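You operate a simulated robot arm through the tools that you are given. There is no shell and no other tool. Be economical: measure what you need, move in short steps, check, and stop when the job is done.

Carry out the task below with a simulated robot arm. There is one attempt and no reset: what you move stays moved.

Task
Set the holed pan in the housing marked DRAIN, shut the lid and clamp it with the blue clamp.
Fine: pan down on its floor, in the middle; knob's stripe to the mark; the yellow clamp stays aside.

The check looks at the end state, three seconds after you hand in, the way a careful person would. Anything else that was tipped, shoved, dropped, spilled or broken makes it a failure. A push-on lid holds only when it is set on centred and level and pressed home; a screw cap is set on level and turned clockwise until tight.

Robot
A 6-joint arm with a fingered hand, on a carriage that runs on a rail from [-24, 897] to [34, -1243] (x, y) and turns from -8.186 to -2.391 rad about z. Base frame: it is fixed where the carriage stands at the start and does not move with it; the origin is on the floor, on the carriage's upright axis, x ahead of it, y to its left, z up. Units: mm, rad, N and s.
Its first joint turns from -2.897 to 2.897 rad. Places, roughly: blue clamp [500, 600, 800]; blue knob [500, 600, 900]; floor of the housing marked drain [600, 800, 700]; grey holed pan [1000, 750, 750]; teal lid [400, 1100, 800]; yellow clamp [700, 600, 800]; yellow knob [700, 600, 900]. Payload 4 kg.
Tool frame: the origin (TCP) lies between the finger pads and is the grasp point; the fingertips stand 26 mm ahead of it; z points along the fingers, y is the line along which they close. The gripper opens to 132 mm. The gripper's body begins 73 mm behind the TCP. The gripper is a hand of 4 fingers: y runs from the thumb to the fingers, the wrist lies at [0, 0, -239] in the tool frame.
Orientation is that of the tool frame in the base frame, as a unit quaternion [w, x, y, z]. With the fingers straight down and closing along the base's y, the tool's x points along the base's -x, its y along +y and its z along -z.

Tools
- The arm moves only by the tool play_rows. Its argument "moves" is a list of rows, each a list of 2 entries, a list of its own where there are three numbers: the turn, a rotation vector about the tool's x, y, z in rad, then the shift along the tool's x, y, z in mm. In form: [[[ax, ay, az], [x, y, z]], ...]. A call has 1 to 10 rows; each row shifts and turns the commanded pose from where the row before left it, along the tool's axes as they then stand. Each row takes 0.2 s and may step no farther than 50 mm and 0.15 rad from the row before; otherwise, the whole call is refused. A pose out of reach is approached as far as the arm can. The call stops where the force on the tool passes 40 N (or 10 N more than at its start, if that is more) or the arm is blocked; 0.2 s more then pass. In this call time passes only in rows, and 0.2 s behind the last. It gives the time, the measured TCP pose, the force on the tool (base axes), the opening and the grip force at its end, in the units of the frame above (readings bear some noise), with the torque about the TCP (base axes, N m) and any sound that the robot's microphone picked up.
- Cameras (640 x 400 px; columns grow to the right, rows downward): "scene" is now at [329, 183.4, 1348.7]; the picture's right is [-0.10, -1.00, 0.00], its down [-0.40, 0.04, -0.92] and it looks along [0.91, -0.09, -0.40] (base axes); focal length 214 px, centre (320, 200). "wrist" rides on the gripper at [68, 2, -97] in the tool frame; the picture's right is [-0.03, 1.00, 0.00], its down [-0.82, -0.02, -0.58] and it looks along [-0.58, -0.01, 0.82] (tool axes); focal length 270 px, centre (320, 200). There is no depth. A picture from a camera that has moved, and an enlarged one, comes with that camera's place and axes in the base frame and with its lens. The place of the scene camera against the robot may be out by one fixed shift of up to 18 mm in any direction.
- capture(camera): a new picture of that camera. The clock stands still meanwhile.
- slide_trunk(by): slides the trunk up (or, below 0, down) by that many mm; the arm and the scene camera ride with it, the base frame stays. It gives what a move gives, with no picture.
- roll_base(legs): drives the robot by 1 to 6 legs, each [ahead, left, turn to the left] in mm, mm and rad, along the robot's own axes; the way and the turn of a leg run together, so that a leg with both is an arc; at most 1500 mm and 3.142 rad a leg. The arm and the cameras ride along, it lands a little off, and it stops where it bumps. It keeps to its track: a leg is cut to what the track allows. It gives what a move gives.
- curl_fingers(finger1, finger2, finger3, thumb_bend): sets how far each is bent, from 0 (flat) to 100 (curled in); at 30 the hand is open as for a grip, at 70 the pads meet at the TCP. One left out holds its place. A second passes; each finger stops where it meets its share of the squeeze, and holds until it gets a number again. It is the only way to open and close the hand. It gives what a move gives, with no picture; readings hold the bend of each and the force on the fingers (four entries, about 0 where the hand has none), thumb and palm.
- turn_head(pan, tilt): turns the head with the scene camera to pan (to the left, within 2.496 rad either way) and tilt (down, from -0.506 to 1.204), counted from straight ahead of the robot. It gives what a move gives.
- close_up(camera, box): a new picture of the part [left, top, right, bottom] of that camera's present view, enlarged. The clock stands still meanwhile.
- close_job(): hands the job in; it is judged then, once.

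Go step by step. Nothing tells you exact positions but the pictures and the camera data: compare them with the known pose of the tool, close in by small moves and look again before you grip or let go. The budget is 120 turns and 82 pictures, counting those below and the enlarged ones. Unless the task says otherwise, let go and move clear before handing in.

The tools are called after "Request:" as name(argument=value, ...) on one line, values as JSON. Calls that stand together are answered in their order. play_rows: Moves the arm, as the interface text tells. Its arguments: {"type":"object","properties":{"moves":{"type":"array","items":{"type":"array"}}},"required":["moves"]} The other tools are called the same way: slide_trunk (by) slides the trunk up or down; curl_fingers (finger1, finger2, finger3, thumb_bend) moves the fingers one by one; roll_base (legs) drives the base; turn_head (pan, tilt) turns the head that bears the scene camera; capture (camera) takes a picture; close_up (camera, box) takes an enlarged picture of a part of a camera's view; close_job () hands the job in.

At the start:

```text
clock: 0.0
position: [589.0, 467.1, 1201.5]
orientation: [-0.001, 0.005, 1.0, -0.002]
wrist_force: [-0.2, 0.1, -0.1]
wrist_torque: [0.01, 0.01, 0.0]
width: 131.9
gripper_force: 0.1
shape: jaw
bend: [30.0, 30.0, 30.0, 30.0]
finger forces: [0.0, 0.1, 0.1, 0.0, 0.1, 0.0]
trunk travel left (down, up): [-325.0, 303.0]
robot x, y, heading: [0.7, -0.3, -0.002]
head pan, tilt: [2.499, 0.85]
```

scene: 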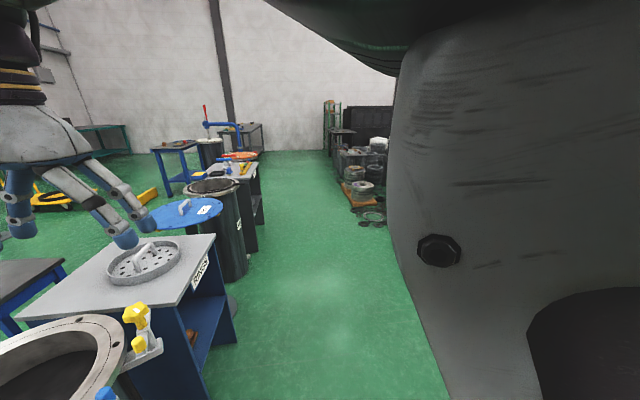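
wrist: 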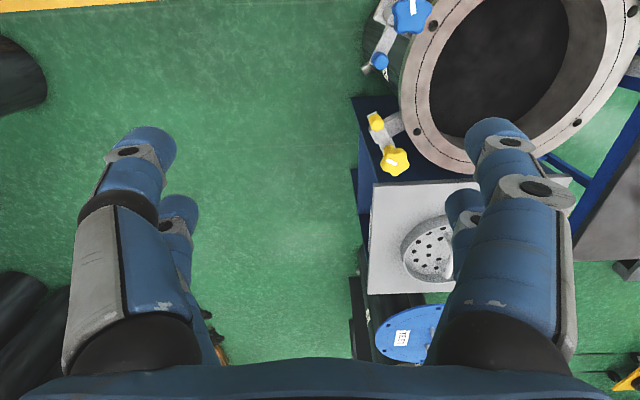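

The pan with holes sits on the bench ahead-left, and the housing's open mouth with the blue and yellow clamps is nearer to me. I'll slide the robot to the left so the work is in front of it, then look around.

Request:
roll_base(legs=[[0, 400, 0]])

Request:
turn_head(pan=2.3, tilt=1.0)

Request:
capture(camera="scene")

Request:
capture(camera="wrist")

```text
clock: 2.5
position: [588.1, 854.9, 1200.7]
orientation: [-0.001, 0.015, 1.0, -0.004]
wrist_force: [0.1, -0.2, 0.7]
wrist_torque: [-0.01, 0.01, 0.0]
width: 132.1
gripper_force: 0.0
shape: jaw
bend: [30.0, 30.0, 30.0, 30.0]
finger forces: [0.0, 0.0, 0.1, 0.1, 0.0, 0.0]
trunk travel left (down, up): [-325.0, 303.0]
robot x, y, heading: [-7.4, 396.3, -0.01]
head pan, tilt: [2.499, 0.85]
```

```text
clock: 3.2
position: [588.3, 853.5, 1197.1]
orientation: [-0.003, 0.016, 1.0, -0.005]
wrist_force: [0.7, -1.0, 1.3]
wrist_torque: [0.02, 0.04, 0.04]
width: 131.8
gripper_force: 0.1
shape: jaw
bend: [30.0, 30.0, 30.0, 30.0]
finger forces: [0.0, 0.0, 0.0, 0.0, 0.0, 0.0]
trunk travel left (down, up): [-325.0, 303.0]
robot x, y, heading: [-10.4, 390.0, -0.012]
head pan, tilt: [2.3, 1.0]
```

```text
79 pictures are left
camera scene: at [318.4, 581.5, 1337.7], right [-0.04, -1.0, 0.0], down [-0.51, 0.02, -0.86], along [0.86, -0.03, -0.51], focal length 214 px, centre (320, 200)
```

scene: 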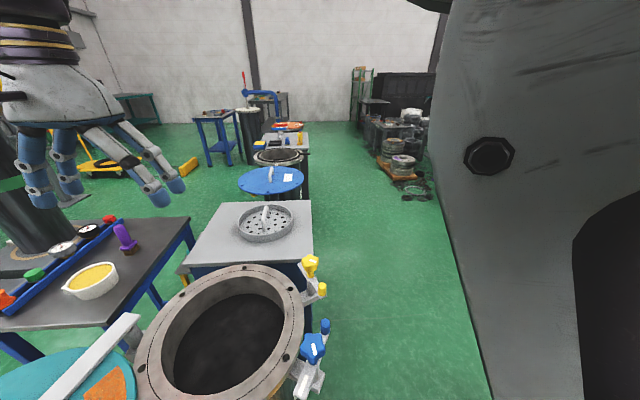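

```text
78 pictures are left
camera wrist: at [520.1, 858.7, 1296.1], right [0.06, 1.0, -0.01], down [0.82, -0.04, 0.57], along [0.57, -0.04, -0.82], focal length 270 px, centre (320, 200)
```

wrist: 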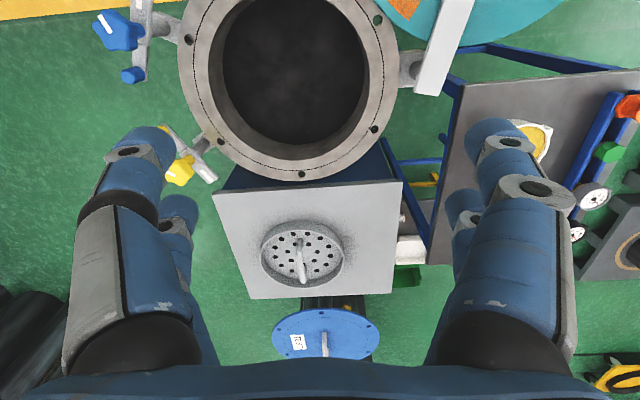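

The housing sits around (600, 800) with a hinged teal lid swung open on its left, and the pan stands on the bench at roughly (1030, 780, 800). I'll look closer at the pan, the clamps and the lid.

Request:
close_up(camera="wrist", box=[200, 170, 420, 310])

Request:
close_up(camera="scene", box=[0, 190, 340, 400])

Request:
close_up(camera="wrist", box=[80, 0, 480, 190])

```text
2.86 times, centred on (310, 240) of wrist
camera zoom: at [520.1, 858.7, 1296.1], right [0.06, 1.0, -0.01], down [0.82, -0.04, 0.57], along [0.57, -0.04, -0.82], focal length 772 px, centre (349, 86)
```

zoom: 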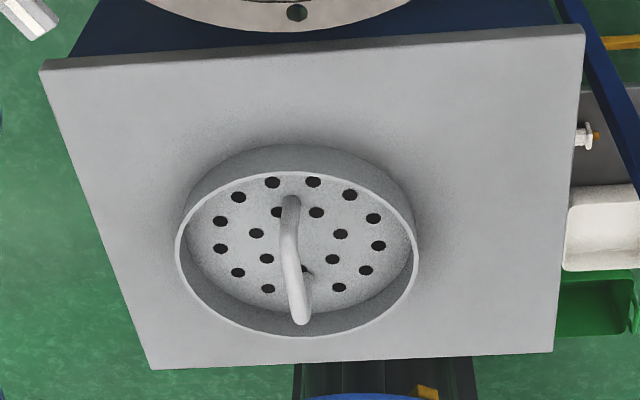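

```text
1.88 times, centred on (170, 295) of scene
camera zoom: at [318.4, 581.5, 1337.7], right [-0.04, -1.0, 0.0], down [-0.51, 0.02, -0.86], along [0.86, -0.03, -0.51], focal length 404 px, centre (602, 21)
```

zoom: 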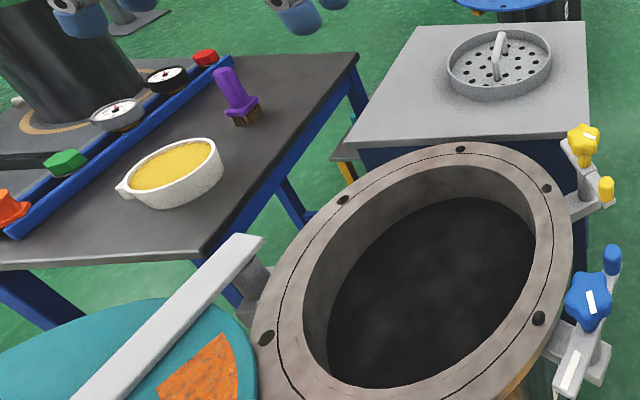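

```text
1.60 times, centred on (280, 95) of wrist
camera zoom: at [520.1, 858.7, 1296.1], right [0.06, 1.0, -0.01], down [0.82, -0.04, 0.57], along [0.57, -0.04, -0.82], focal length 432 px, centre (384, 368)
```

zoom: 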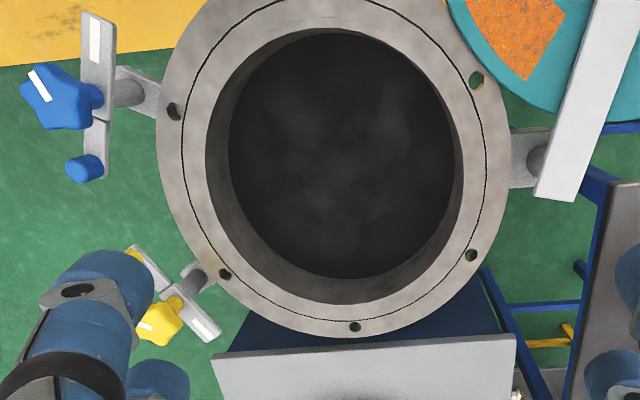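

Each clamp is a swing arm on a post, and the lid hangs under a swing bar pivoting on the housing's left. I'll turn the head to learn how it responds and get a view of the lid.

Request:
turn_head(pan=1.9, tilt=1.2)

Request:
capture(camera="scene")

```text
clock: 4.1
position: [588.9, 853.2, 1199.3]
orientation: [-0.002, 0.016, 1.0, -0.005]
wrist_force: [-0.2, 0.3, 0.4]
wrist_torque: [0.02, -0.03, 0.01]
width: 132.2
gripper_force: 0.1
shape: jaw
bend: [30.0, 30.0, 30.0, 30.0]
finger forces: [0.1, 0.0, 0.0, 0.0, 0.0, 0.0]
trunk travel left (down, up): [-325.0, 303.0]
robot x, y, heading: [-9.6, 396.6, -0.007]
head pan, tilt: [1.901, 1.201]
```

```text
74 pictures are left
camera scene: at [318.3, 581.3, 1337.5], right [-0.04, -1.0, 0.0], down [-0.51, 0.02, -0.86], along [0.86, -0.03, -0.51], focal length 214 px, centre (320, 200)
```

scene: 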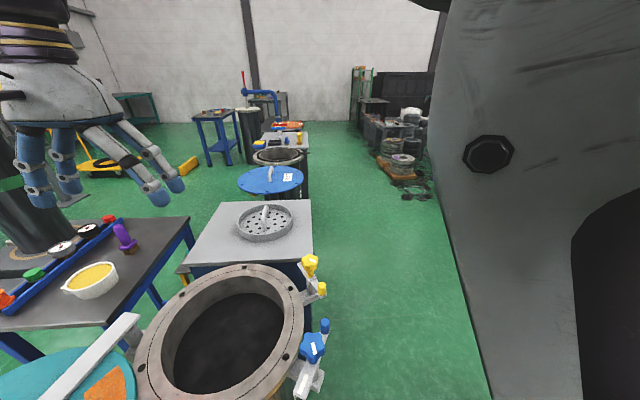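

The view did not change with the head turn. I'll test once with a clear change.

Request:
turn_head(pan=0.6, tilt=0.9)

Request:
capture(camera="scene")

```text
clock: 5.5
position: [589.0, 853.4, 1199.1]
orientation: [-0.003, 0.017, 1.0, -0.004]
wrist_force: [-0.6, 0.0, 0.3]
wrist_torque: [0.0, -0.01, 0.02]
width: 131.8
gripper_force: 0.0
shape: jaw
bend: [30.0, 30.0, 30.0, 30.0]
finger forces: [0.0, 0.0, 0.1, 0.0, 0.0, 0.1]
trunk travel left (down, up): [-325.0, 303.0]
robot x, y, heading: [-12.4, 399.4, -0.011]
head pan, tilt: [0.6, 0.901]
```

```text
73 pictures are left
camera scene: at [318.2, 581.1, 1337.2], right [-0.04, -1.0, 0.0], down [-0.51, 0.02, -0.86], along [0.86, -0.04, -0.51], focal length 214 px, centre (320, 200)
```

scene: 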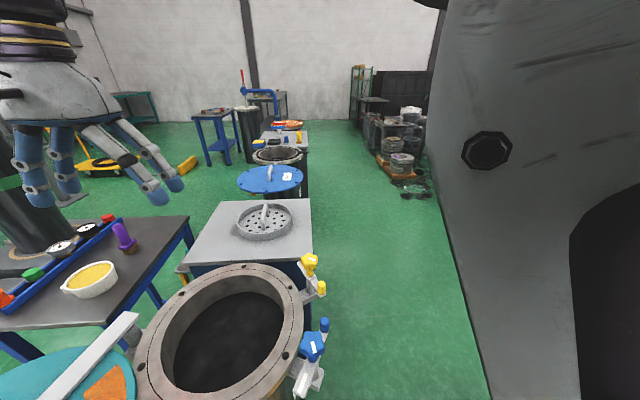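

The head commands don't steer this camera, so I'll rely on the wrist camera. I'll bring the arm ahead of the robot at its safe height, then drive left to line up with the pan.

Request:
play_rows(moves=[[[0, 0, 0], [-30, -35, 0]], [[0, 0, 0], [-30, -35, 0]], [[0, 0, 0], [-30, -35, 0]], [[0, 0, 0], [-30, -35, 0]], [[0, 0, 0], [-30, -35, 0]], [[0, 0, 0], [-30, -35, 0]], [[0, 0, 0], [-30, -35, 0]], [[0, 0, 0], [-30, -35, 0]], [[0, 0, 0], [-30, -35, 0]], [[0, 0, 0], [-30, -35, 0]]])

Request:
roll_base(legs=[[0, 330, 0]])

Request:
capture(camera="wrist")

Request:
capture(camera="scene")

```text
clock: 7.8
position: [877.7, 494.6, 1201.2]
orientation: [-0.002, 0.014, 1.0, -0.003]
wrist_force: [-0.1, 0.2, 0.1]
wrist_torque: [-0.01, -0.01, 0.0]
width: 131.8
gripper_force: 0.1
shape: jaw
bend: [30.0, 30.0, 30.0, 30.0]
finger forces: [0.0, 0.1, 0.0, 0.0, 0.0, 0.1]
trunk travel left (down, up): [-325.0, 303.0]
robot x, y, heading: [-8.0, 393.1, -0.011]
head pan, tilt: [0.6, 0.901]
```

```text
clock: 9.8
position: [870.1, 771.6, 1201.0]
orientation: [-0.002, 0.025, 1.0, -0.002]
wrist_force: [0.7, 1.1, -0.8]
wrist_torque: [-0.02, -0.01, -0.03]
width: 131.9
gripper_force: 0.1
shape: jaw
bend: [30.0, 30.0, 30.0, 30.0]
finger forces: [0.0, 0.0, 0.0, 0.0, 0.0, 0.0]
trunk travel left (down, up): [-325.0, 303.0]
robot x, y, heading: [-21.0, 692.1, -0.028]
head pan, tilt: [0.6, 0.901]
stopped in leg 1: the robot was blocked; the commanded pose is now the measured one
```

```text
72 pictures are left
camera wrist: at [801.0, 777.4, 1298.6], right [0.08, 1.0, -0.01], down [0.82, -0.06, 0.57], along [0.57, -0.05, -0.82], focal length 270 px, centre (320, 200)
```

wrist: 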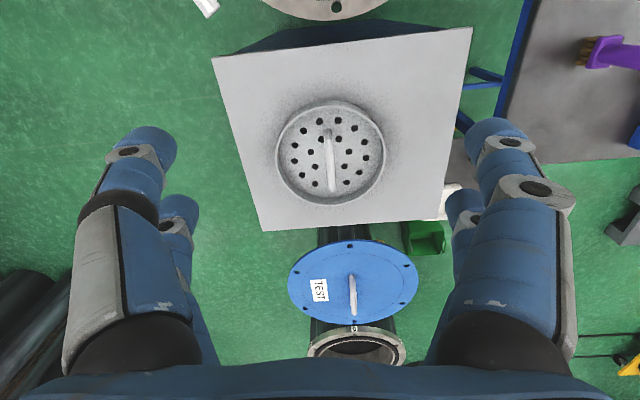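

```text
71 pictures are left
camera scene: at [286.5, 916.1, 1307.4], right [0.54, -0.84, 0.0], down [-0.66, -0.42, -0.62], along [0.52, 0.34, -0.78], focal length 214 px, centre (320, 200)
```

scene: 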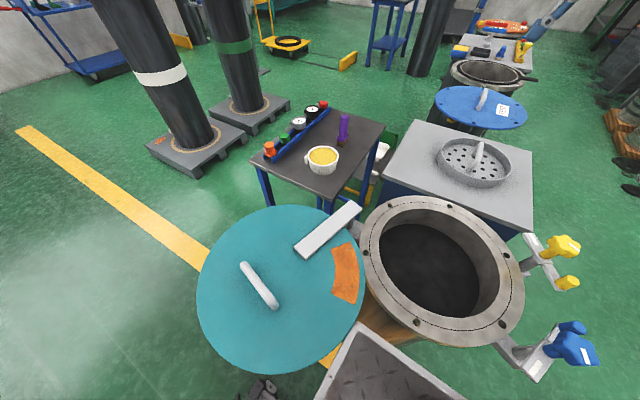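

The drive was stopped by something near y≈690, so I'll back off slightly to relieve contact and inspect. The scene camera now gives a fine view of the lid (teal, with a centre handle, on a swing bar), housing and pan.

Request:
roll_base(legs=[[0, -20, 0.02]])

Request:
close_up(camera="scene", box=[180, 180, 500, 400])

Request:
close_up(camera="wrist", box=[200, 50, 480, 240])

```text
clock: 10.6
position: [869.7, 774.3, 1201.2]
orientation: [-0.002, 0.014, 1.0, -0.003]
wrist_force: [0.3, -1.4, -0.2]
wrist_torque: [-0.01, 0.01, -0.04]
width: 131.9
gripper_force: 0.1
shape: jaw
bend: [30.0, 30.0, 30.0, 30.0]
finger forces: [0.0, 0.1, 0.1, 0.0, 0.1, 0.1]
trunk travel left (down, up): [-325.0, 303.0]
robot x, y, heading: [-18.7, 672.3, -0.005]
head pan, tilt: [0.6, 0.901]
```

```text
1.82 times, centred on (340, 290) of scene
camera zoom: at [282.7, 905.7, 1306.7], right [0.56, -0.83, 0.0], down [-0.65, -0.44, -0.62], along [0.52, 0.35, -0.78], focal length 390 px, centre (284, 36)
```

zoom: 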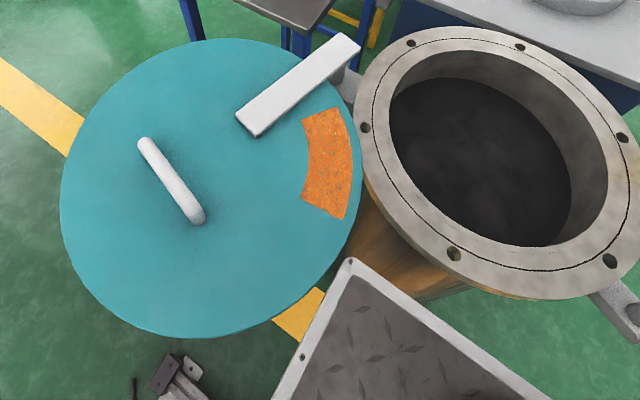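

```text
2.11 times, centred on (340, 145) of wrist
camera zoom: at [799.9, 778.6, 1298.0], right [0.05, 1.0, -0.01], down [0.82, -0.04, 0.57], along [0.57, -0.04, -0.82], focal length 569 px, centre (278, 316)
```

zoom: 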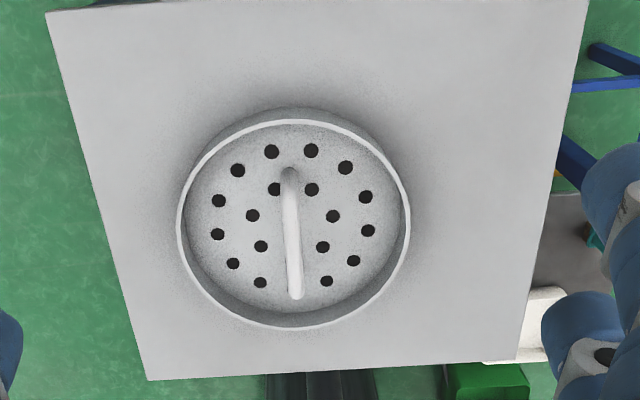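

The handle's bar runs along base x, its top middle near (1041, 775, 820). I'll lower the trunk (to lengthen the reach at that height) and then stretch forward and see whether a straight-down grasp reaches.

Request:
slide_trunk(by=-230)

Request:
play_rows(moves=[[[0, 0, 0], [-35, 0, 0]], [[0, 0, 0], [-35, 0, 0]], [[0, 0, 0], [-35, 0, 0]], [[0, 0, 0], [-35, 0, 0]], [[0, 0, 0], [-30, 0, 0]]])

Request:
capture(camera="wrist")

Request:
capture(camera="scene")

```text
clock: 13.0
position: [870.2, 774.2, 971.0]
orientation: [-0.002, 0.013, 1.0, -0.004]
wrist_force: [-0.2, 0.9, -0.5]
wrist_torque: [-0.02, -0.05, 0.04]
width: 131.8
gripper_force: 0.1
shape: jaw
bend: [30.0, 30.0, 30.0, 30.0]
finger forces: [0.0, 0.0, 0.1, 0.1, 0.0, 0.0]
trunk travel left (down, up): [-95.0, 533.0]
robot x, y, heading: [-19.4, 675.2, -0.005]
head pan, tilt: [0.6, 0.901]
```

```text
clock: 14.2
position: [980.7, 763.5, 935.2]
orientation: [-0.002, 0.014, 1.0, -0.004]
wrist_force: [0.1, -0.5, -0.2]
wrist_torque: [-0.03, 0.0, -0.03]
width: 131.9
gripper_force: 0.0
shape: jaw
bend: [30.0, 30.0, 30.0, 30.0]
finger forces: [0.1, 0.0, 0.1, 0.0, 0.0, 0.0]
out of reach, approached as far as the arm can: row 3, 4, 5
trunk travel left (down, up): [-95.0, 533.0]
robot x, y, heading: [-20.2, 673.4, -0.005]
head pan, tilt: [0.6, 0.901]
```

```text
68 pictures are left
camera wrist: at [911.3, 768.0, 1032.0], right [0.05, 1.0, -0.01], down [0.82, -0.04, 0.57], along [0.57, -0.04, -0.82], focal length 270 px, centre (320, 200)
```

wrist: 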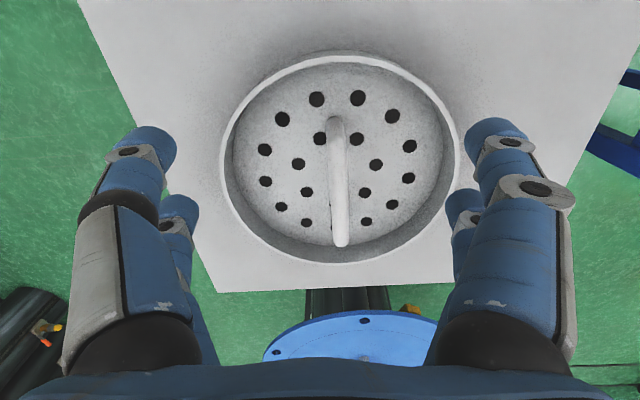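

```text
67 pictures are left
camera scene: at [281.4, 905.7, 1076.0], right [0.56, -0.83, 0.0], down [-0.65, -0.44, -0.62], along [0.52, 0.35, -0.78], focal length 214 px, centre (320, 200)
```

scene: 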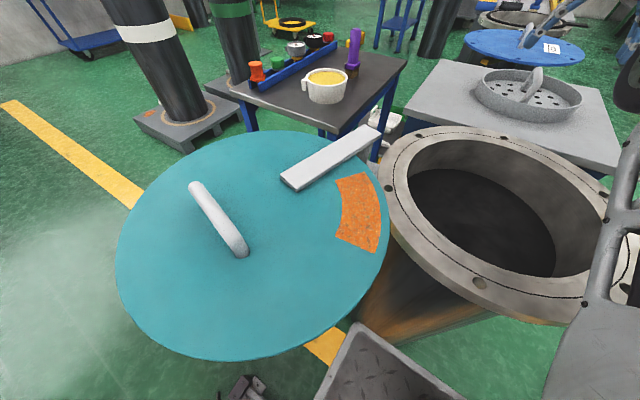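

Straight down it reaches only x≈981. The handle is some 60 mm further, so I'll tip the hand forward about 0.42 rad (fingers outward), which gains around 100 mm.

Request:
play_rows(moves=[[[0, -0.14, 0], [0, 0, 0]], [[0, -0.14, 0], [0, 0, 0]], [[0, -0.14, 0], [0, 0, 0]]])

Request:
capture(camera="wrist")

Request:
capture(camera="scene")

```text
clock: 15.0
position: [980.3, 764.8, 933.2]
orientation: [0.208, 0.014, 0.978, -0.007]
wrist_force: [0.7, -0.8, -0.2]
wrist_torque: [0.02, 0.0, -0.03]
width: 131.7
gripper_force: 0.0
shape: jaw
bend: [30.0, 30.0, 30.0, 30.0]
finger forces: [0.1, 0.1, 0.0, 0.0, 0.1, 0.1]
trunk travel left (down, up): [-95.0, 533.0]
robot x, y, heading: [-17.5, 672.0, -0.005]
head pan, tilt: [0.6, 0.901]
```

```text
66 pictures are left
camera wrist: at [877.8, 769.9, 994.5], right [0.05, 1.0, 0.0], down [0.51, -0.03, 0.86], along [0.86, -0.04, -0.51], focal length 270 px, centre (320, 200)
```

wrist: 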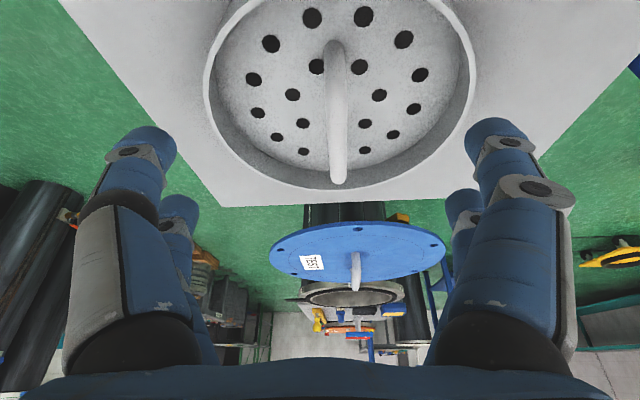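

```text
65 pictures are left
camera scene: at [281.6, 905.7, 1076.0], right [0.56, -0.83, 0.0], down [-0.65, -0.44, -0.62], along [0.52, 0.35, -0.78], focal length 214 px, centre (320, 200)
```

scene: 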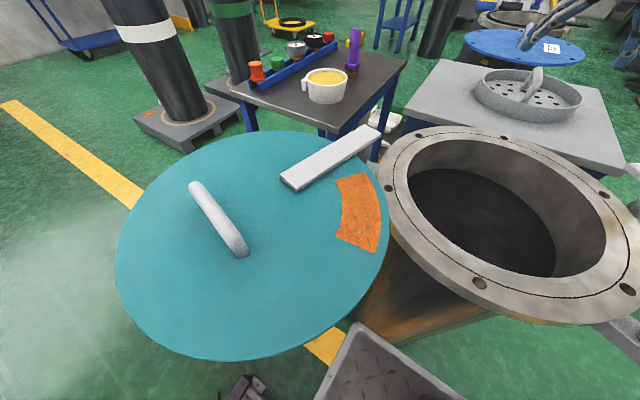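

The handle top refines to about (1037, 776, 850), with the pan floor near 812. I'll move to just above it with the tilted hand and check the reach.

Request:
play_rows(moves=[[[0, 0, 0], [-20, 6, 24]], [[0, 0, 0], [-20.7, 6.5, 24.8]]])

Request:
capture(camera="wrist")

Request:
capture(camera="scene")

```text
clock: 15.6
position: [1036.8, 774.9, 905.9]
orientation: [0.207, 0.012, 0.978, -0.005]
wrist_force: [0.1, -0.9, 0.5]
wrist_torque: [0.02, 0.02, 0.02]
width: 131.8
gripper_force: 0.0
shape: jaw
bend: [30.0, 30.0, 30.0, 30.0]
finger forces: [0.0, 0.0, 0.0, 0.0, 0.0, 0.0]
trunk travel left (down, up): [-95.0, 533.0]
robot x, y, heading: [-18.3, 673.4, -0.006]
head pan, tilt: [0.6, 0.901]
```

```text
64 pictures are left
camera wrist: at [934.2, 780.8, 966.7], right [0.05, 1.0, 0.0], down [0.51, -0.03, 0.86], along [0.86, -0.04, -0.51], focal length 270 px, centre (320, 200)
```

wrist: 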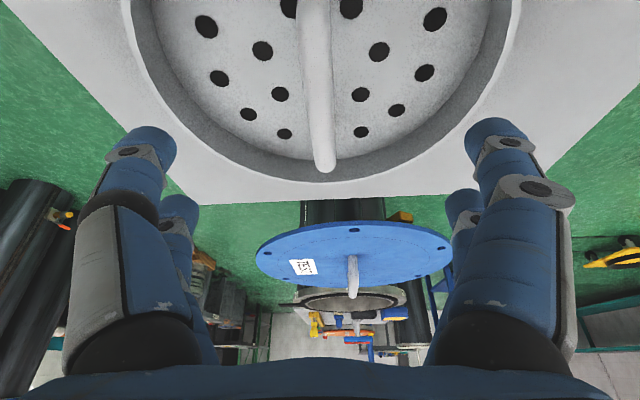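

```text
63 pictures are left
camera scene: at [281.1, 905.6, 1076.1], right [0.56, -0.83, 0.0], down [-0.65, -0.44, -0.62], along [0.52, 0.35, -0.78], focal length 214 px, centre (320, 200)
```

scene: 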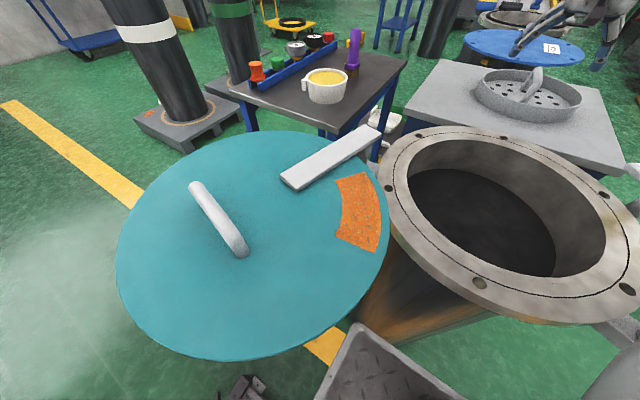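

The triangulation agrees from both cameras: the handle bar runs along y≈776, top near z 850, and the hand is centred on it. I'll lower straight down by 54 mm.

Request:
play_rows(moves=[[[0, 0, 0], [7.5, 0, 16.5]], [[0, 0, 0], [7.5, 0, 16.5]], [[0, 0, 0], [7, 1, 16]]])

Request:
capture(camera="scene")

Request:
capture(camera="wrist")

```text
clock: 16.4
position: [1038.7, 777.1, 853.0]
orientation: [0.207, 0.013, 0.978, -0.006]
wrist_force: [-0.6, -0.4, -0.2]
wrist_torque: [0.04, 0.0, -0.01]
width: 131.8
gripper_force: 0.1
shape: jaw
bend: [30.0, 30.0, 30.0, 30.0]
finger forces: [0.0, 0.0, 0.0, 0.0, 0.1, 0.0]
trunk travel left (down, up): [-95.0, 533.0]
robot x, y, heading: [-18.4, 676.5, -0.012]
head pan, tilt: [0.6, 0.901]
```

```text
62 pictures are left
camera scene: at [281.4, 905.7, 1076.0], right [0.56, -0.83, 0.0], down [-0.65, -0.44, -0.62], along [0.52, 0.35, -0.78], focal length 214 px, centre (320, 200)
```

scene: 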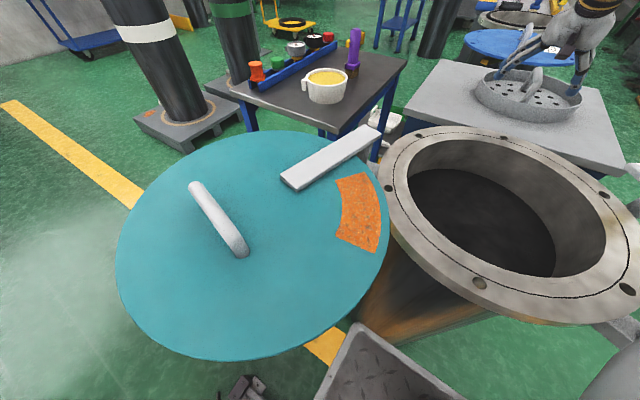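

```text
61 pictures are left
camera wrist: at [935.9, 782.8, 913.6], right [0.05, 1.0, 0.0], down [0.51, -0.03, 0.86], along [0.86, -0.04, -0.51], focal length 270 px, centre (320, 200)
```

wrist: 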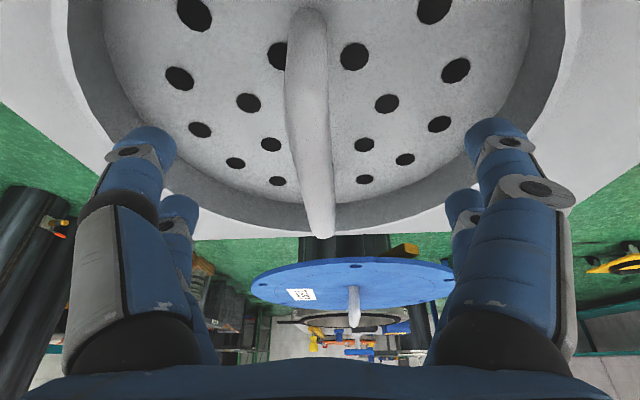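

The bar passes right through the grasp point between the fingers. I'll close the hand on it.

Request:
curl_fingers(finger1=75, finger2=75, finger3=75, thumb_bend=75)

Request:
capture(camera="wrist")

```text
clock: 17.4
position: [1038.4, 777.4, 852.7]
orientation: [0.206, 0.013, 0.978, -0.005]
wrist_force: [0.0, 0.1, 1.0]
wrist_torque: [0.04, -0.04, 0.04]
width: 0.2
gripper_force: 12.6
shape: fingers
bend: [73.0, 70.0, 70.0, 72.0]
finger forces: [4.3, 7.3, 6.6, 0.0, 5.9, 0.0]
trunk travel left (down, up): [-95.0, 533.0]
robot x, y, heading: [-17.5, 674.5, -0.008]
head pan, tilt: [0.6, 0.901]
```

```text
60 pictures are left
camera wrist: at [936.0, 782.8, 913.4], right [0.05, 1.0, 0.0], down [0.51, -0.03, 0.86], along [0.86, -0.04, -0.51], focal length 270 px, centre (320, 200)
```

wrist: 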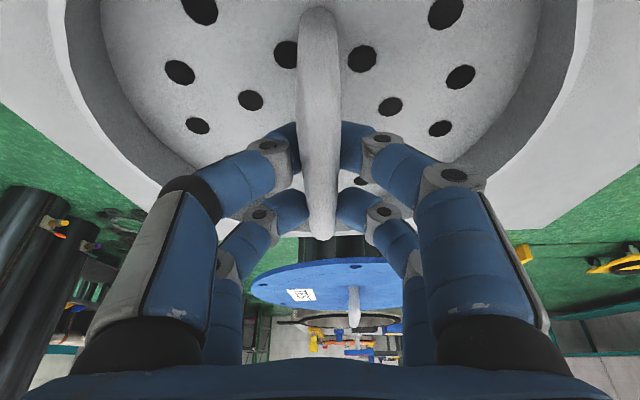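

The bar appears to lie above the closed fingertips, and the fingers seem to have met under it. A zoom will confirm it.

Request:
close_up(camera="wrist", box=[220, 80, 420, 250])

Request:
close_up(camera="scene", box=[450, 0, 640, 140])

```text
2.35 times, centred on (320, 165) of wrist
camera zoom: at [936.0, 782.8, 913.4], right [0.05, 1.0, 0.0], down [0.51, -0.03, 0.86], along [0.86, -0.04, -0.51], focal length 636 px, centre (320, 282)
```

zoom: 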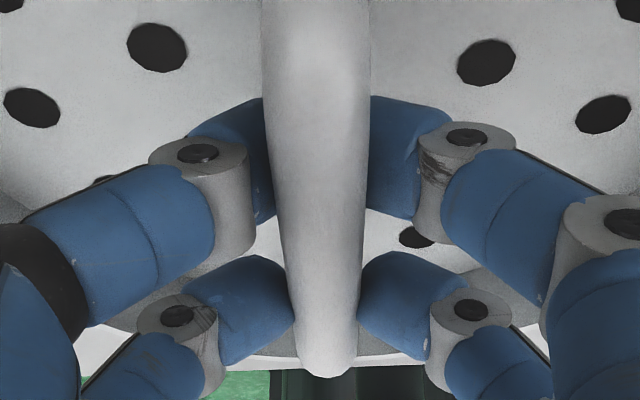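

```text
2.86 times, centred on (545, 70) of scene
camera zoom: at [281.5, 905.7, 1076.0], right [0.56, -0.83, 0.0], down [-0.65, -0.44, -0.62], along [0.52, 0.35, -0.78], focal length 613 px, centre (-323, 571)
```

zoom: 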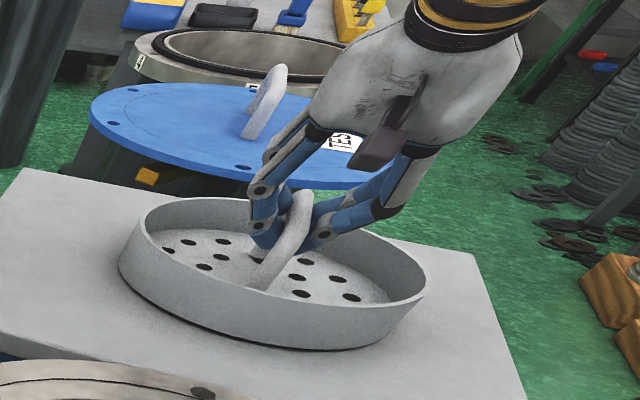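

The fingers did close beneath the arch-shaped bar. I'll open partly, rise 14 mm and grip the bar itself.

Request:
curl_fingers(finger1=45, finger2=45, finger3=45, thumb_bend=45)

Request:
play_rows(moves=[[[0, 0, 0], [-6.5, 0, -14.6]]])

Request:
curl_fingers(finger1=75, finger2=75, finger3=75, thumb_bend=75)

Request:
close_up(camera="wrist", box=[220, 80, 420, 250])

Request:
close_up(camera="scene", box=[450, 0, 640, 140])

```text
clock: 18.4
position: [1039.4, 776.8, 853.4]
orientation: [0.207, 0.012, 0.978, -0.006]
wrist_force: [0.2, -0.5, 0.2]
wrist_torque: [0.02, 0.0, 0.03]
width: 82.6
gripper_force: 0.1
shape: fingers
bend: [45.0, 45.0, 45.0, 45.0]
finger forces: [0.0, 0.0, 0.1, 0.0, 0.0, 0.0]
trunk travel left (down, up): [-95.0, 533.0]
robot x, y, heading: [-20.3, 673.8, -0.007]
head pan, tilt: [0.6, 0.901]
```

```text
clock: 18.8
position: [1039.7, 778.0, 868.2]
orientation: [0.206, 0.013, 0.978, -0.006]
wrist_force: [-0.7, 0.0, -0.8]
wrist_torque: [-0.01, -0.01, -0.03]
width: 82.4
gripper_force: 0.1
shape: fingers
bend: [45.0, 45.0, 45.0, 45.0]
finger forces: [0.0, 0.0, 0.1, 0.0, 0.0, 0.0]
trunk travel left (down, up): [-95.0, 533.0]
robot x, y, heading: [-17.6, 670.0, -0.002]
head pan, tilt: [0.6, 0.901]
```

```text
clock: 19.8
position: [1039.7, 777.7, 868.4]
orientation: [0.206, 0.012, 0.978, -0.006]
wrist_force: [0.3, -0.7, -0.3]
wrist_torque: [-0.01, -0.02, 0.04]
width: 12.1
gripper_force: 7.9
shape: fingers
bend: [68.0, 73.0, 73.0, 68.0]
finger forces: [7.6, 0.0, 0.0, 0.1, 7.4, 0.1]
trunk travel left (down, up): [-95.0, 533.0]
robot x, y, heading: [-18.8, 672.4, -0.01]
head pan, tilt: [0.6, 0.901]
```

```text
2.35 times, centred on (320, 165) of wrist
camera zoom: at [936.9, 783.6, 929.1], right [0.05, 1.0, 0.0], down [0.51, -0.03, 0.86], along [0.86, -0.04, -0.51], focal length 636 px, centre (320, 282)
```

zoom: 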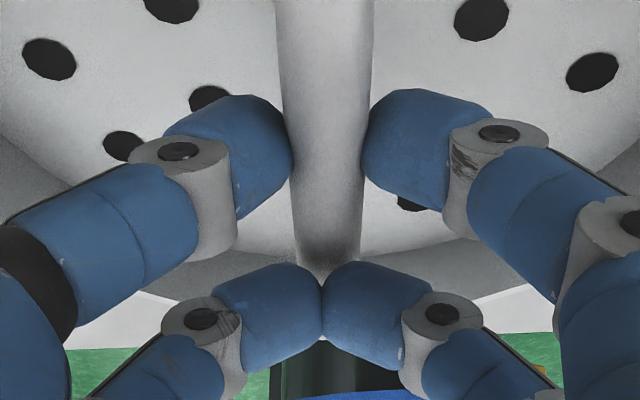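

```text
2.86 times, centred on (545, 70) of scene
camera zoom: at [281.5, 905.7, 1076.0], right [0.56, -0.83, 0.0], down [-0.65, -0.44, -0.62], along [0.52, 0.35, -0.78], focal length 613 px, centre (-323, 571)
```

zoom: 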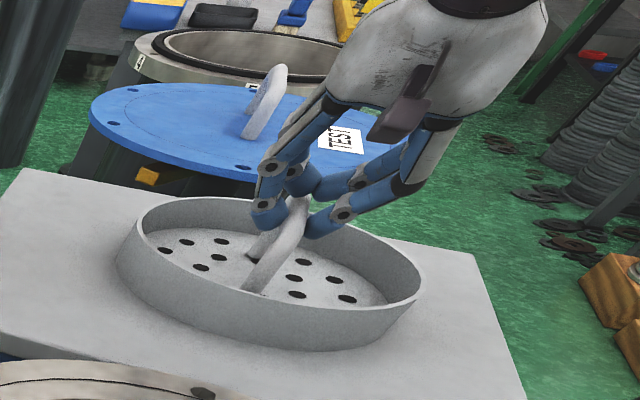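

Only the near finger pair holds the bar because the tilt lifts the far pair over the arch. I'll use this pinch to draw the pan 65 mm toward me along the bench, so that I can regrip with the hand nearly upright.

Request:
play_rows(moves=[[[0, 0, 0], [9.1, 0, -4.1]], [[0, 0, 0], [13.7, 0, -6.1]], [[0, 0, 0], [13.7, 0, -6.1]], [[0, 0, 0], [13.7, 0, -6.1]], [[0, 0, 0], [9.1, 0, -4.1]]])

Request:
capture(camera="scene")

Request:
capture(camera="wrist")

```text
clock: 21.0
position: [974.5, 779.0, 868.1]
orientation: [0.206, 0.012, 0.978, -0.005]
wrist_force: [-1.2, -0.3, 0.8]
wrist_torque: [0.01, 0.01, 0.05]
width: 11.9
gripper_force: 7.4
shape: fingers
bend: [68.0, 73.0, 73.0, 68.0]
finger forces: [7.7, 0.0, 0.0, 0.0, 7.3, 0.1]
trunk travel left (down, up): [-95.0, 533.0]
robot x, y, heading: [-18.0, 671.3, -0.008]
head pan, tilt: [0.6, 0.901]
```

```text
55 pictures are left
camera scene: at [281.5, 905.7, 1076.0], right [0.56, -0.83, 0.0], down [-0.65, -0.44, -0.62], along [0.52, 0.35, -0.78], focal length 214 px, centre (320, 200)
```

scene: 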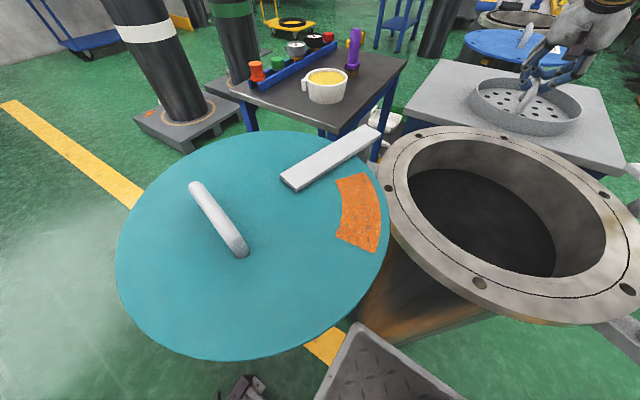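

```text
54 pictures are left
camera wrist: at [871.9, 784.4, 929.4], right [0.05, 1.0, 0.0], down [0.51, -0.03, 0.86], along [0.86, -0.04, -0.51], focal length 270 px, centre (320, 200)
```

wrist: 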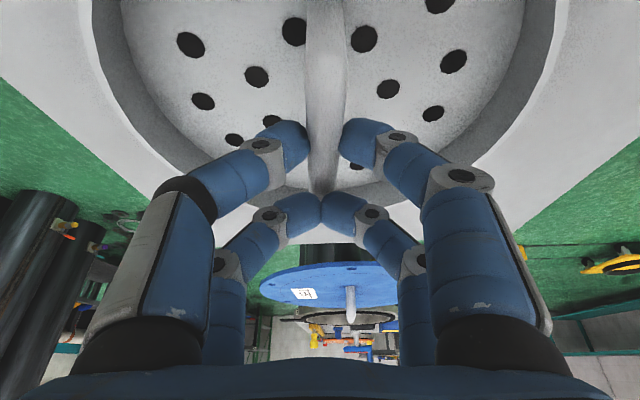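

The pan came along, now centred near x≈972. I'll release, rise, set the hand upright and then lower onto the bar using the trunk.

Request:
curl_fingers(finger1=30, finger2=30, finger3=30, thumb_bend=30)

Request:
play_rows(moves=[[[0, 0, 0], [-14.2, 0, -32]], [[0, 0, 0], [-14.2, 0, -32]], [[0, 0.14, 0], [0, 0, 0]], [[0, 0.14, 0], [0, 0, 0]], [[0, 0.135, 0], [0, 0, 0]]])

Request:
capture(camera="wrist")

```text
clock: 22.0
position: [975.0, 777.9, 867.5]
orientation: [0.206, 0.013, 0.978, -0.006]
wrist_force: [0.6, 0.2, -0.4]
wrist_torque: [0.0, 0.05, -0.02]
width: 132.3
gripper_force: 0.2
shape: fingers
bend: [30.0, 30.0, 30.0, 30.0]
finger forces: [0.0, 0.1, 0.0, 0.0, 0.1, 0.1]
trunk travel left (down, up): [-95.0, 533.0]
robot x, y, heading: [-19.5, 675.2, -0.003]
head pan, tilt: [0.6, 0.901]
```

```text
clock: 23.2
position: [971.4, 779.9, 939.5]
orientation: [0.001, 0.014, 1.0, -0.004]
wrist_force: [-0.6, 0.4, 1.9]
wrist_torque: [-0.02, -0.05, -0.01]
width: 132.5
gripper_force: 0.1
shape: fingers
bend: [30.0, 30.0, 30.0, 30.0]
finger forces: [0.0, 0.1, 0.0, 0.0, 0.0, 0.0]
trunk travel left (down, up): [-95.0, 533.0]
robot x, y, heading: [-18.4, 670.2, -0.004]
head pan, tilt: [0.6, 0.901]
```

```text
53 pictures are left
camera wrist: at [902.3, 784.5, 1036.0], right [0.05, 1.0, -0.01], down [0.81, -0.04, 0.58], along [0.58, -0.04, -0.81], focal length 270 px, centre (320, 200)
```

wrist: 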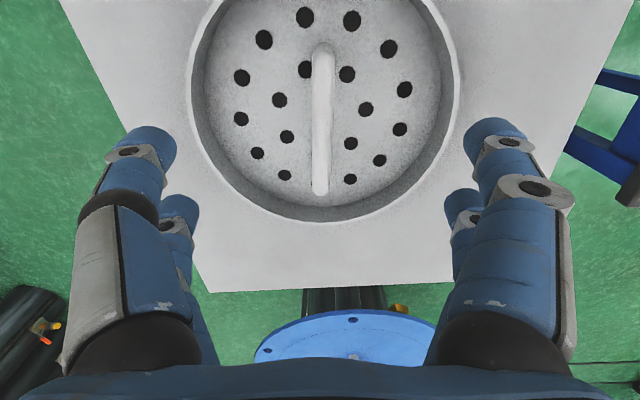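

The upright hand is centred over the bar (bar at y≈777, centre x≈973). I'll shift 3 mm right and lower with the trunk by 77 mm to put the grasp point at z≈862.

Request:
play_rows(moves=[[[0, 0, 0], [-1, -3, 0]]])

Request:
slide_trunk(by=-77)

Request:
capture(camera="wrist")

Request:
capture(camera="scene")

```text
clock: 23.6
position: [972.7, 776.6, 938.3]
orientation: [0.0, 0.014, 1.0, -0.004]
wrist_force: [0.4, -0.2, 0.1]
wrist_torque: [0.0, 0.0, 0.03]
width: 132.6
gripper_force: 0.0
shape: fingers
bend: [30.0, 30.0, 30.0, 30.0]
finger forces: [0.0, 0.1, 0.0, 0.0, 0.0, 0.0]
trunk travel left (down, up): [-95.0, 533.0]
robot x, y, heading: [-19.2, 675.6, -0.004]
head pan, tilt: [0.6, 0.901]
```

```text
clock: 24.8
position: [936.8, 765.7, 914.1]
orientation: [0.032, 0.017, 0.999, 0.001]
wrist_force: [0.3, 0.3, 0.5]
wrist_torque: [0.02, 0.0, -0.02]
width: 132.5
gripper_force: 0.2
shape: fingers
bend: [30.0, 30.0, 30.0, 30.0]
finger forces: [0.1, 0.0, 0.0, 0.1, 0.0, 0.0]
trunk travel left (down, up): [-18.0, 610.0]
robot x, y, heading: [-15.5, 671.7, -0.008]
head pan, tilt: [0.6, 0.901]
```

```text
52 pictures are left
camera wrist: at [861.4, 770.2, 1006.9], right [0.06, 1.0, 0.01], down [0.78, -0.05, 0.63], along [0.63, -0.03, -0.78], focal length 270 px, centre (320, 200)
```

wrist: 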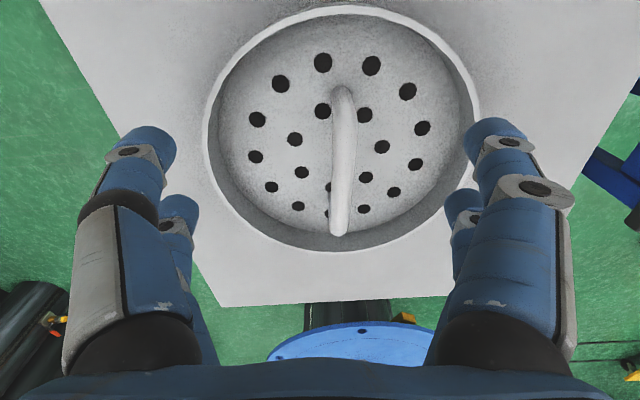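

```text
51 pictures are left
camera scene: at [246.9, 900.9, 1010.0], right [0.56, -0.83, 0.01], down [-0.64, -0.43, -0.63], along [0.53, 0.35, -0.78], focal length 214 px, centre (320, 200)
```

scene: 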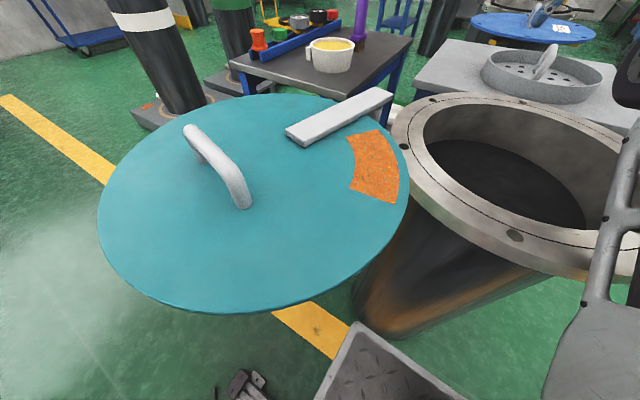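

Something went wrong: the arm/robot was pushed back as the trunk went down, most likely a link touching the housing side. I'll raise the trunk back at once and look.

Request:
slide_trunk(by=77)

Request:
capture(camera="scene")

```text
clock: 25.9
position: [953.5, 775.8, 937.9]
orientation: [0.001, 0.014, 1.0, -0.003]
wrist_force: [0.5, 0.7, -0.3]
wrist_torque: [-0.02, 0.01, -0.03]
width: 132.7
gripper_force: 0.1
shape: fingers
bend: [30.0, 30.0, 30.0, 30.0]
finger forces: [0.1, 0.0, 0.1, 0.1, 0.1, 0.1]
trunk travel left (down, up): [-95.0, 533.0]
robot x, y, heading: [-18.5, 672.7, -0.002]
head pan, tilt: [0.6, 0.901]
```

```text
50 pictures are left
camera scene: at [281.3, 905.7, 1075.9], right [0.56, -0.83, 0.0], down [-0.65, -0.44, -0.62], along [0.52, 0.35, -0.78], focal length 214 px, centre (320, 200)
```

scene: 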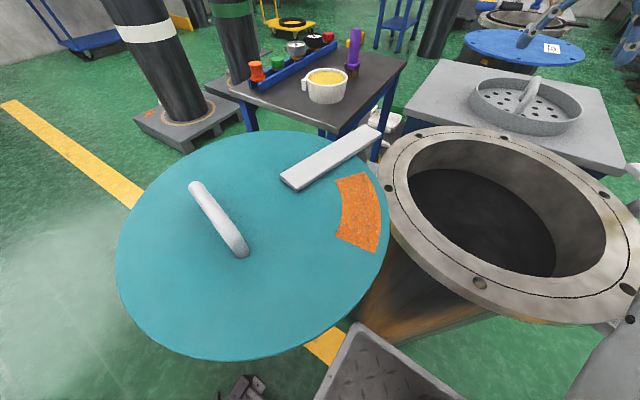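

The robot is back and the lid and housing look unchanged. I'll turn the head right to check the clamps and see the arm.

Request:
turn_head(pan=0.0, tilt=0.9)

Request:
capture(camera="scene")

```text
clock: 26.9
position: [954.1, 776.2, 939.8]
orientation: [0.001, 0.014, 1.0, -0.003]
wrist_force: [1.2, 0.8, -0.2]
wrist_torque: [0.01, -0.03, -0.01]
width: 132.4
gripper_force: 0.0
shape: fingers
bend: [30.0, 30.0, 30.0, 30.0]
finger forces: [0.0, 0.0, 0.0, 0.0, 0.0, 0.0]
trunk travel left (down, up): [-95.0, 533.0]
robot x, y, heading: [-20.7, 674.0, -0.01]
head pan, tilt: [0.0, 0.901]
```

```text
49 pictures are left
camera scene: at [294.3, 863.0, 1076.0], right [-0.01, -1.0, 0.0], down [-0.78, 0.01, -0.62], along [0.62, 0.0, -0.78], focal length 214 px, centre (320, 200)
```

scene: 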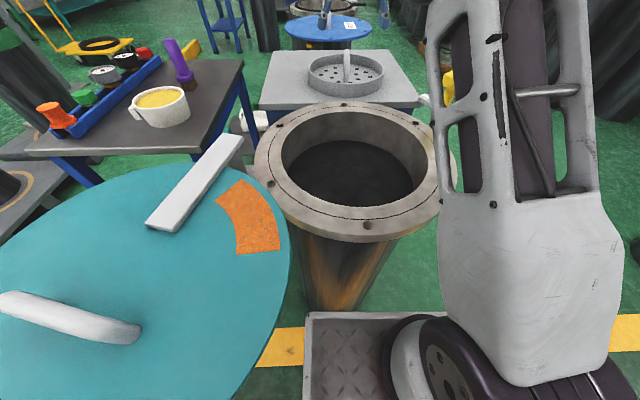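

The upper arm link runs low beside the housing over the clamps, so lowering the trunk was the wrong way. I'll raise the trunk 150 mm for clearance and check the clamps.

Request:
slide_trunk(by=150)

Request:
turn_head(pan=-0.3, tilt=1.0)

Request:
capture(camera="scene")

```text
clock: 28.6
position: [952.9, 776.7, 1088.5]
orientation: [0.001, 0.013, 1.0, -0.003]
wrist_force: [-0.3, -0.4, -0.1]
wrist_torque: [-0.02, -0.02, -0.05]
width: 132.6
gripper_force: 0.1
shape: fingers
bend: [30.0, 30.0, 30.0, 30.0]
finger forces: [0.0, 0.0, 0.0, 0.0, 0.0, 0.0]
trunk travel left (down, up): [-245.0, 383.0]
robot x, y, heading: [-19.0, 672.2, -0.004]
head pan, tilt: [0.0, 0.901]
```

```text
clock: 29.4
position: [952.7, 776.2, 1089.5]
orientation: [0.001, 0.014, 1.0, -0.004]
wrist_force: [0.4, 0.0, 0.1]
wrist_torque: [0.02, 0.0, 0.01]
width: 132.7
gripper_force: 0.1
shape: fingers
bend: [30.0, 30.0, 30.0, 30.0]
finger forces: [0.0, 0.0, 0.0, 0.1, 0.0, 0.0]
trunk travel left (down, up): [-245.0, 383.0]
robot x, y, heading: [-18.9, 671.0, -0.004]
head pan, tilt: [-0.3, 1.0]
```

```text
48 pictures are left
camera scene: at [298.2, 842.3, 1220.0], right [-0.3, -0.95, 0.0], down [-0.8, 0.25, -0.54], along [0.52, -0.16, -0.84], focal length 214 px, centre (320, 200)
```

scene: 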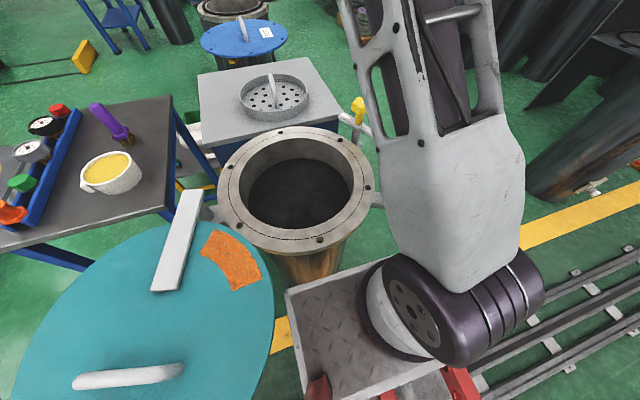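

The yellow clamp stands as before; the blue one is hidden behind the link for now. I'll lower the hand by the arm over the bar.

Request:
play_rows(moves=[[[0, 0, 0], [-7, 0, 38]], [[0, 0, 0], [-7, 0, 38]], [[0, 0, 0], [-5, 0, 38]], [[0, 0, 0], [0, 0, 38]], [[0, 0, 0], [0, 0, 38]]])

Request:
capture(camera="wrist")

```text
clock: 30.6
position: [973.4, 772.8, 899.8]
orientation: [0.0, 0.014, 1.0, -0.003]
wrist_force: [0.5, 0.1, 0.9]
wrist_torque: [0.04, 0.01, 0.01]
width: 132.7
gripper_force: 0.0
shape: fingers
bend: [30.0, 30.0, 30.0, 30.0]
finger forces: [0.0, 0.0, 0.0, 0.0, 0.0, 0.0]
trunk travel left (down, up): [-245.0, 383.0]
robot x, y, heading: [-23.3, 672.8, -0.007]
head pan, tilt: [-0.3, 1.0]
```

```text
47 pictures are left
camera wrist: at [903.1, 777.1, 996.5], right [0.05, 1.0, -0.01], down [0.81, -0.04, 0.58], along [0.58, -0.04, -0.81], focal length 270 px, centre (320, 200)
```

wrist: 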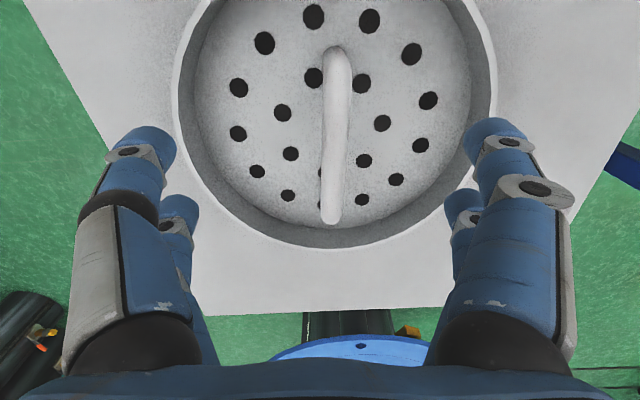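

Reach is fine upright. I'll shift 4 mm left, lower 38 mm to the bar and close.

Request:
play_rows(moves=[[[0, 0, 0], [0, 4, 19]], [[0, 0, 0], [0, 0, 19]]])

Request:
curl_fingers(finger1=75, finger2=75, finger3=75, thumb_bend=75)

Request:
capture(camera="wrist")

```text
clock: 31.2
position: [971.6, 778.2, 861.3]
orientation: [0.0, 0.014, 1.0, -0.003]
wrist_force: [-0.5, -0.7, 0.6]
wrist_torque: [-0.05, -0.03, -0.03]
width: 132.9
gripper_force: 0.1
shape: fingers
bend: [30.0, 30.0, 30.0, 30.0]
finger forces: [0.0, 0.0, 0.0, 0.0, 0.1, 0.0]
trunk travel left (down, up): [-245.0, 383.0]
robot x, y, heading: [-18.2, 671.9, -0.009]
head pan, tilt: [-0.3, 1.0]
```

```text
clock: 32.2
position: [973.4, 777.5, 862.0]
orientation: [0.001, 0.014, 1.0, -0.004]
wrist_force: [0.1, 0.0, -0.3]
wrist_torque: [0.02, 0.01, 0.02]
width: 12.2
gripper_force: 13.0
shape: fingers
bend: [65.0, 67.0, 69.0, 68.0]
finger forces: [7.2, 6.6, 5.6, 0.0, 8.0, 0.1]
trunk travel left (down, up): [-245.0, 383.0]
robot x, y, heading: [-18.7, 671.3, -0.004]
head pan, tilt: [-0.3, 1.0]
```

```text
46 pictures are left
camera wrist: at [902.6, 782.5, 958.4], right [0.05, 1.0, -0.01], down [0.81, -0.04, 0.58], along [0.58, -0.04, -0.82], focal length 270 px, centre (320, 200)
```

wrist: 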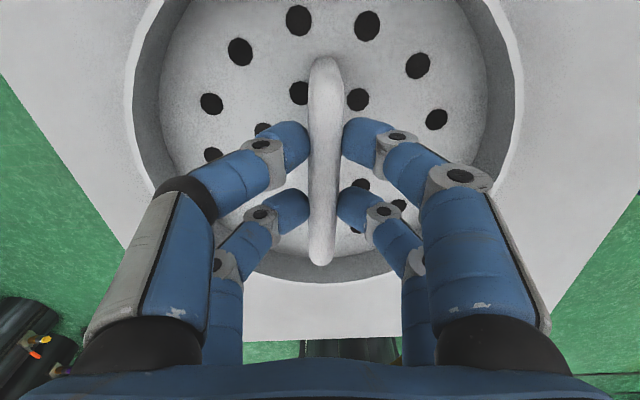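

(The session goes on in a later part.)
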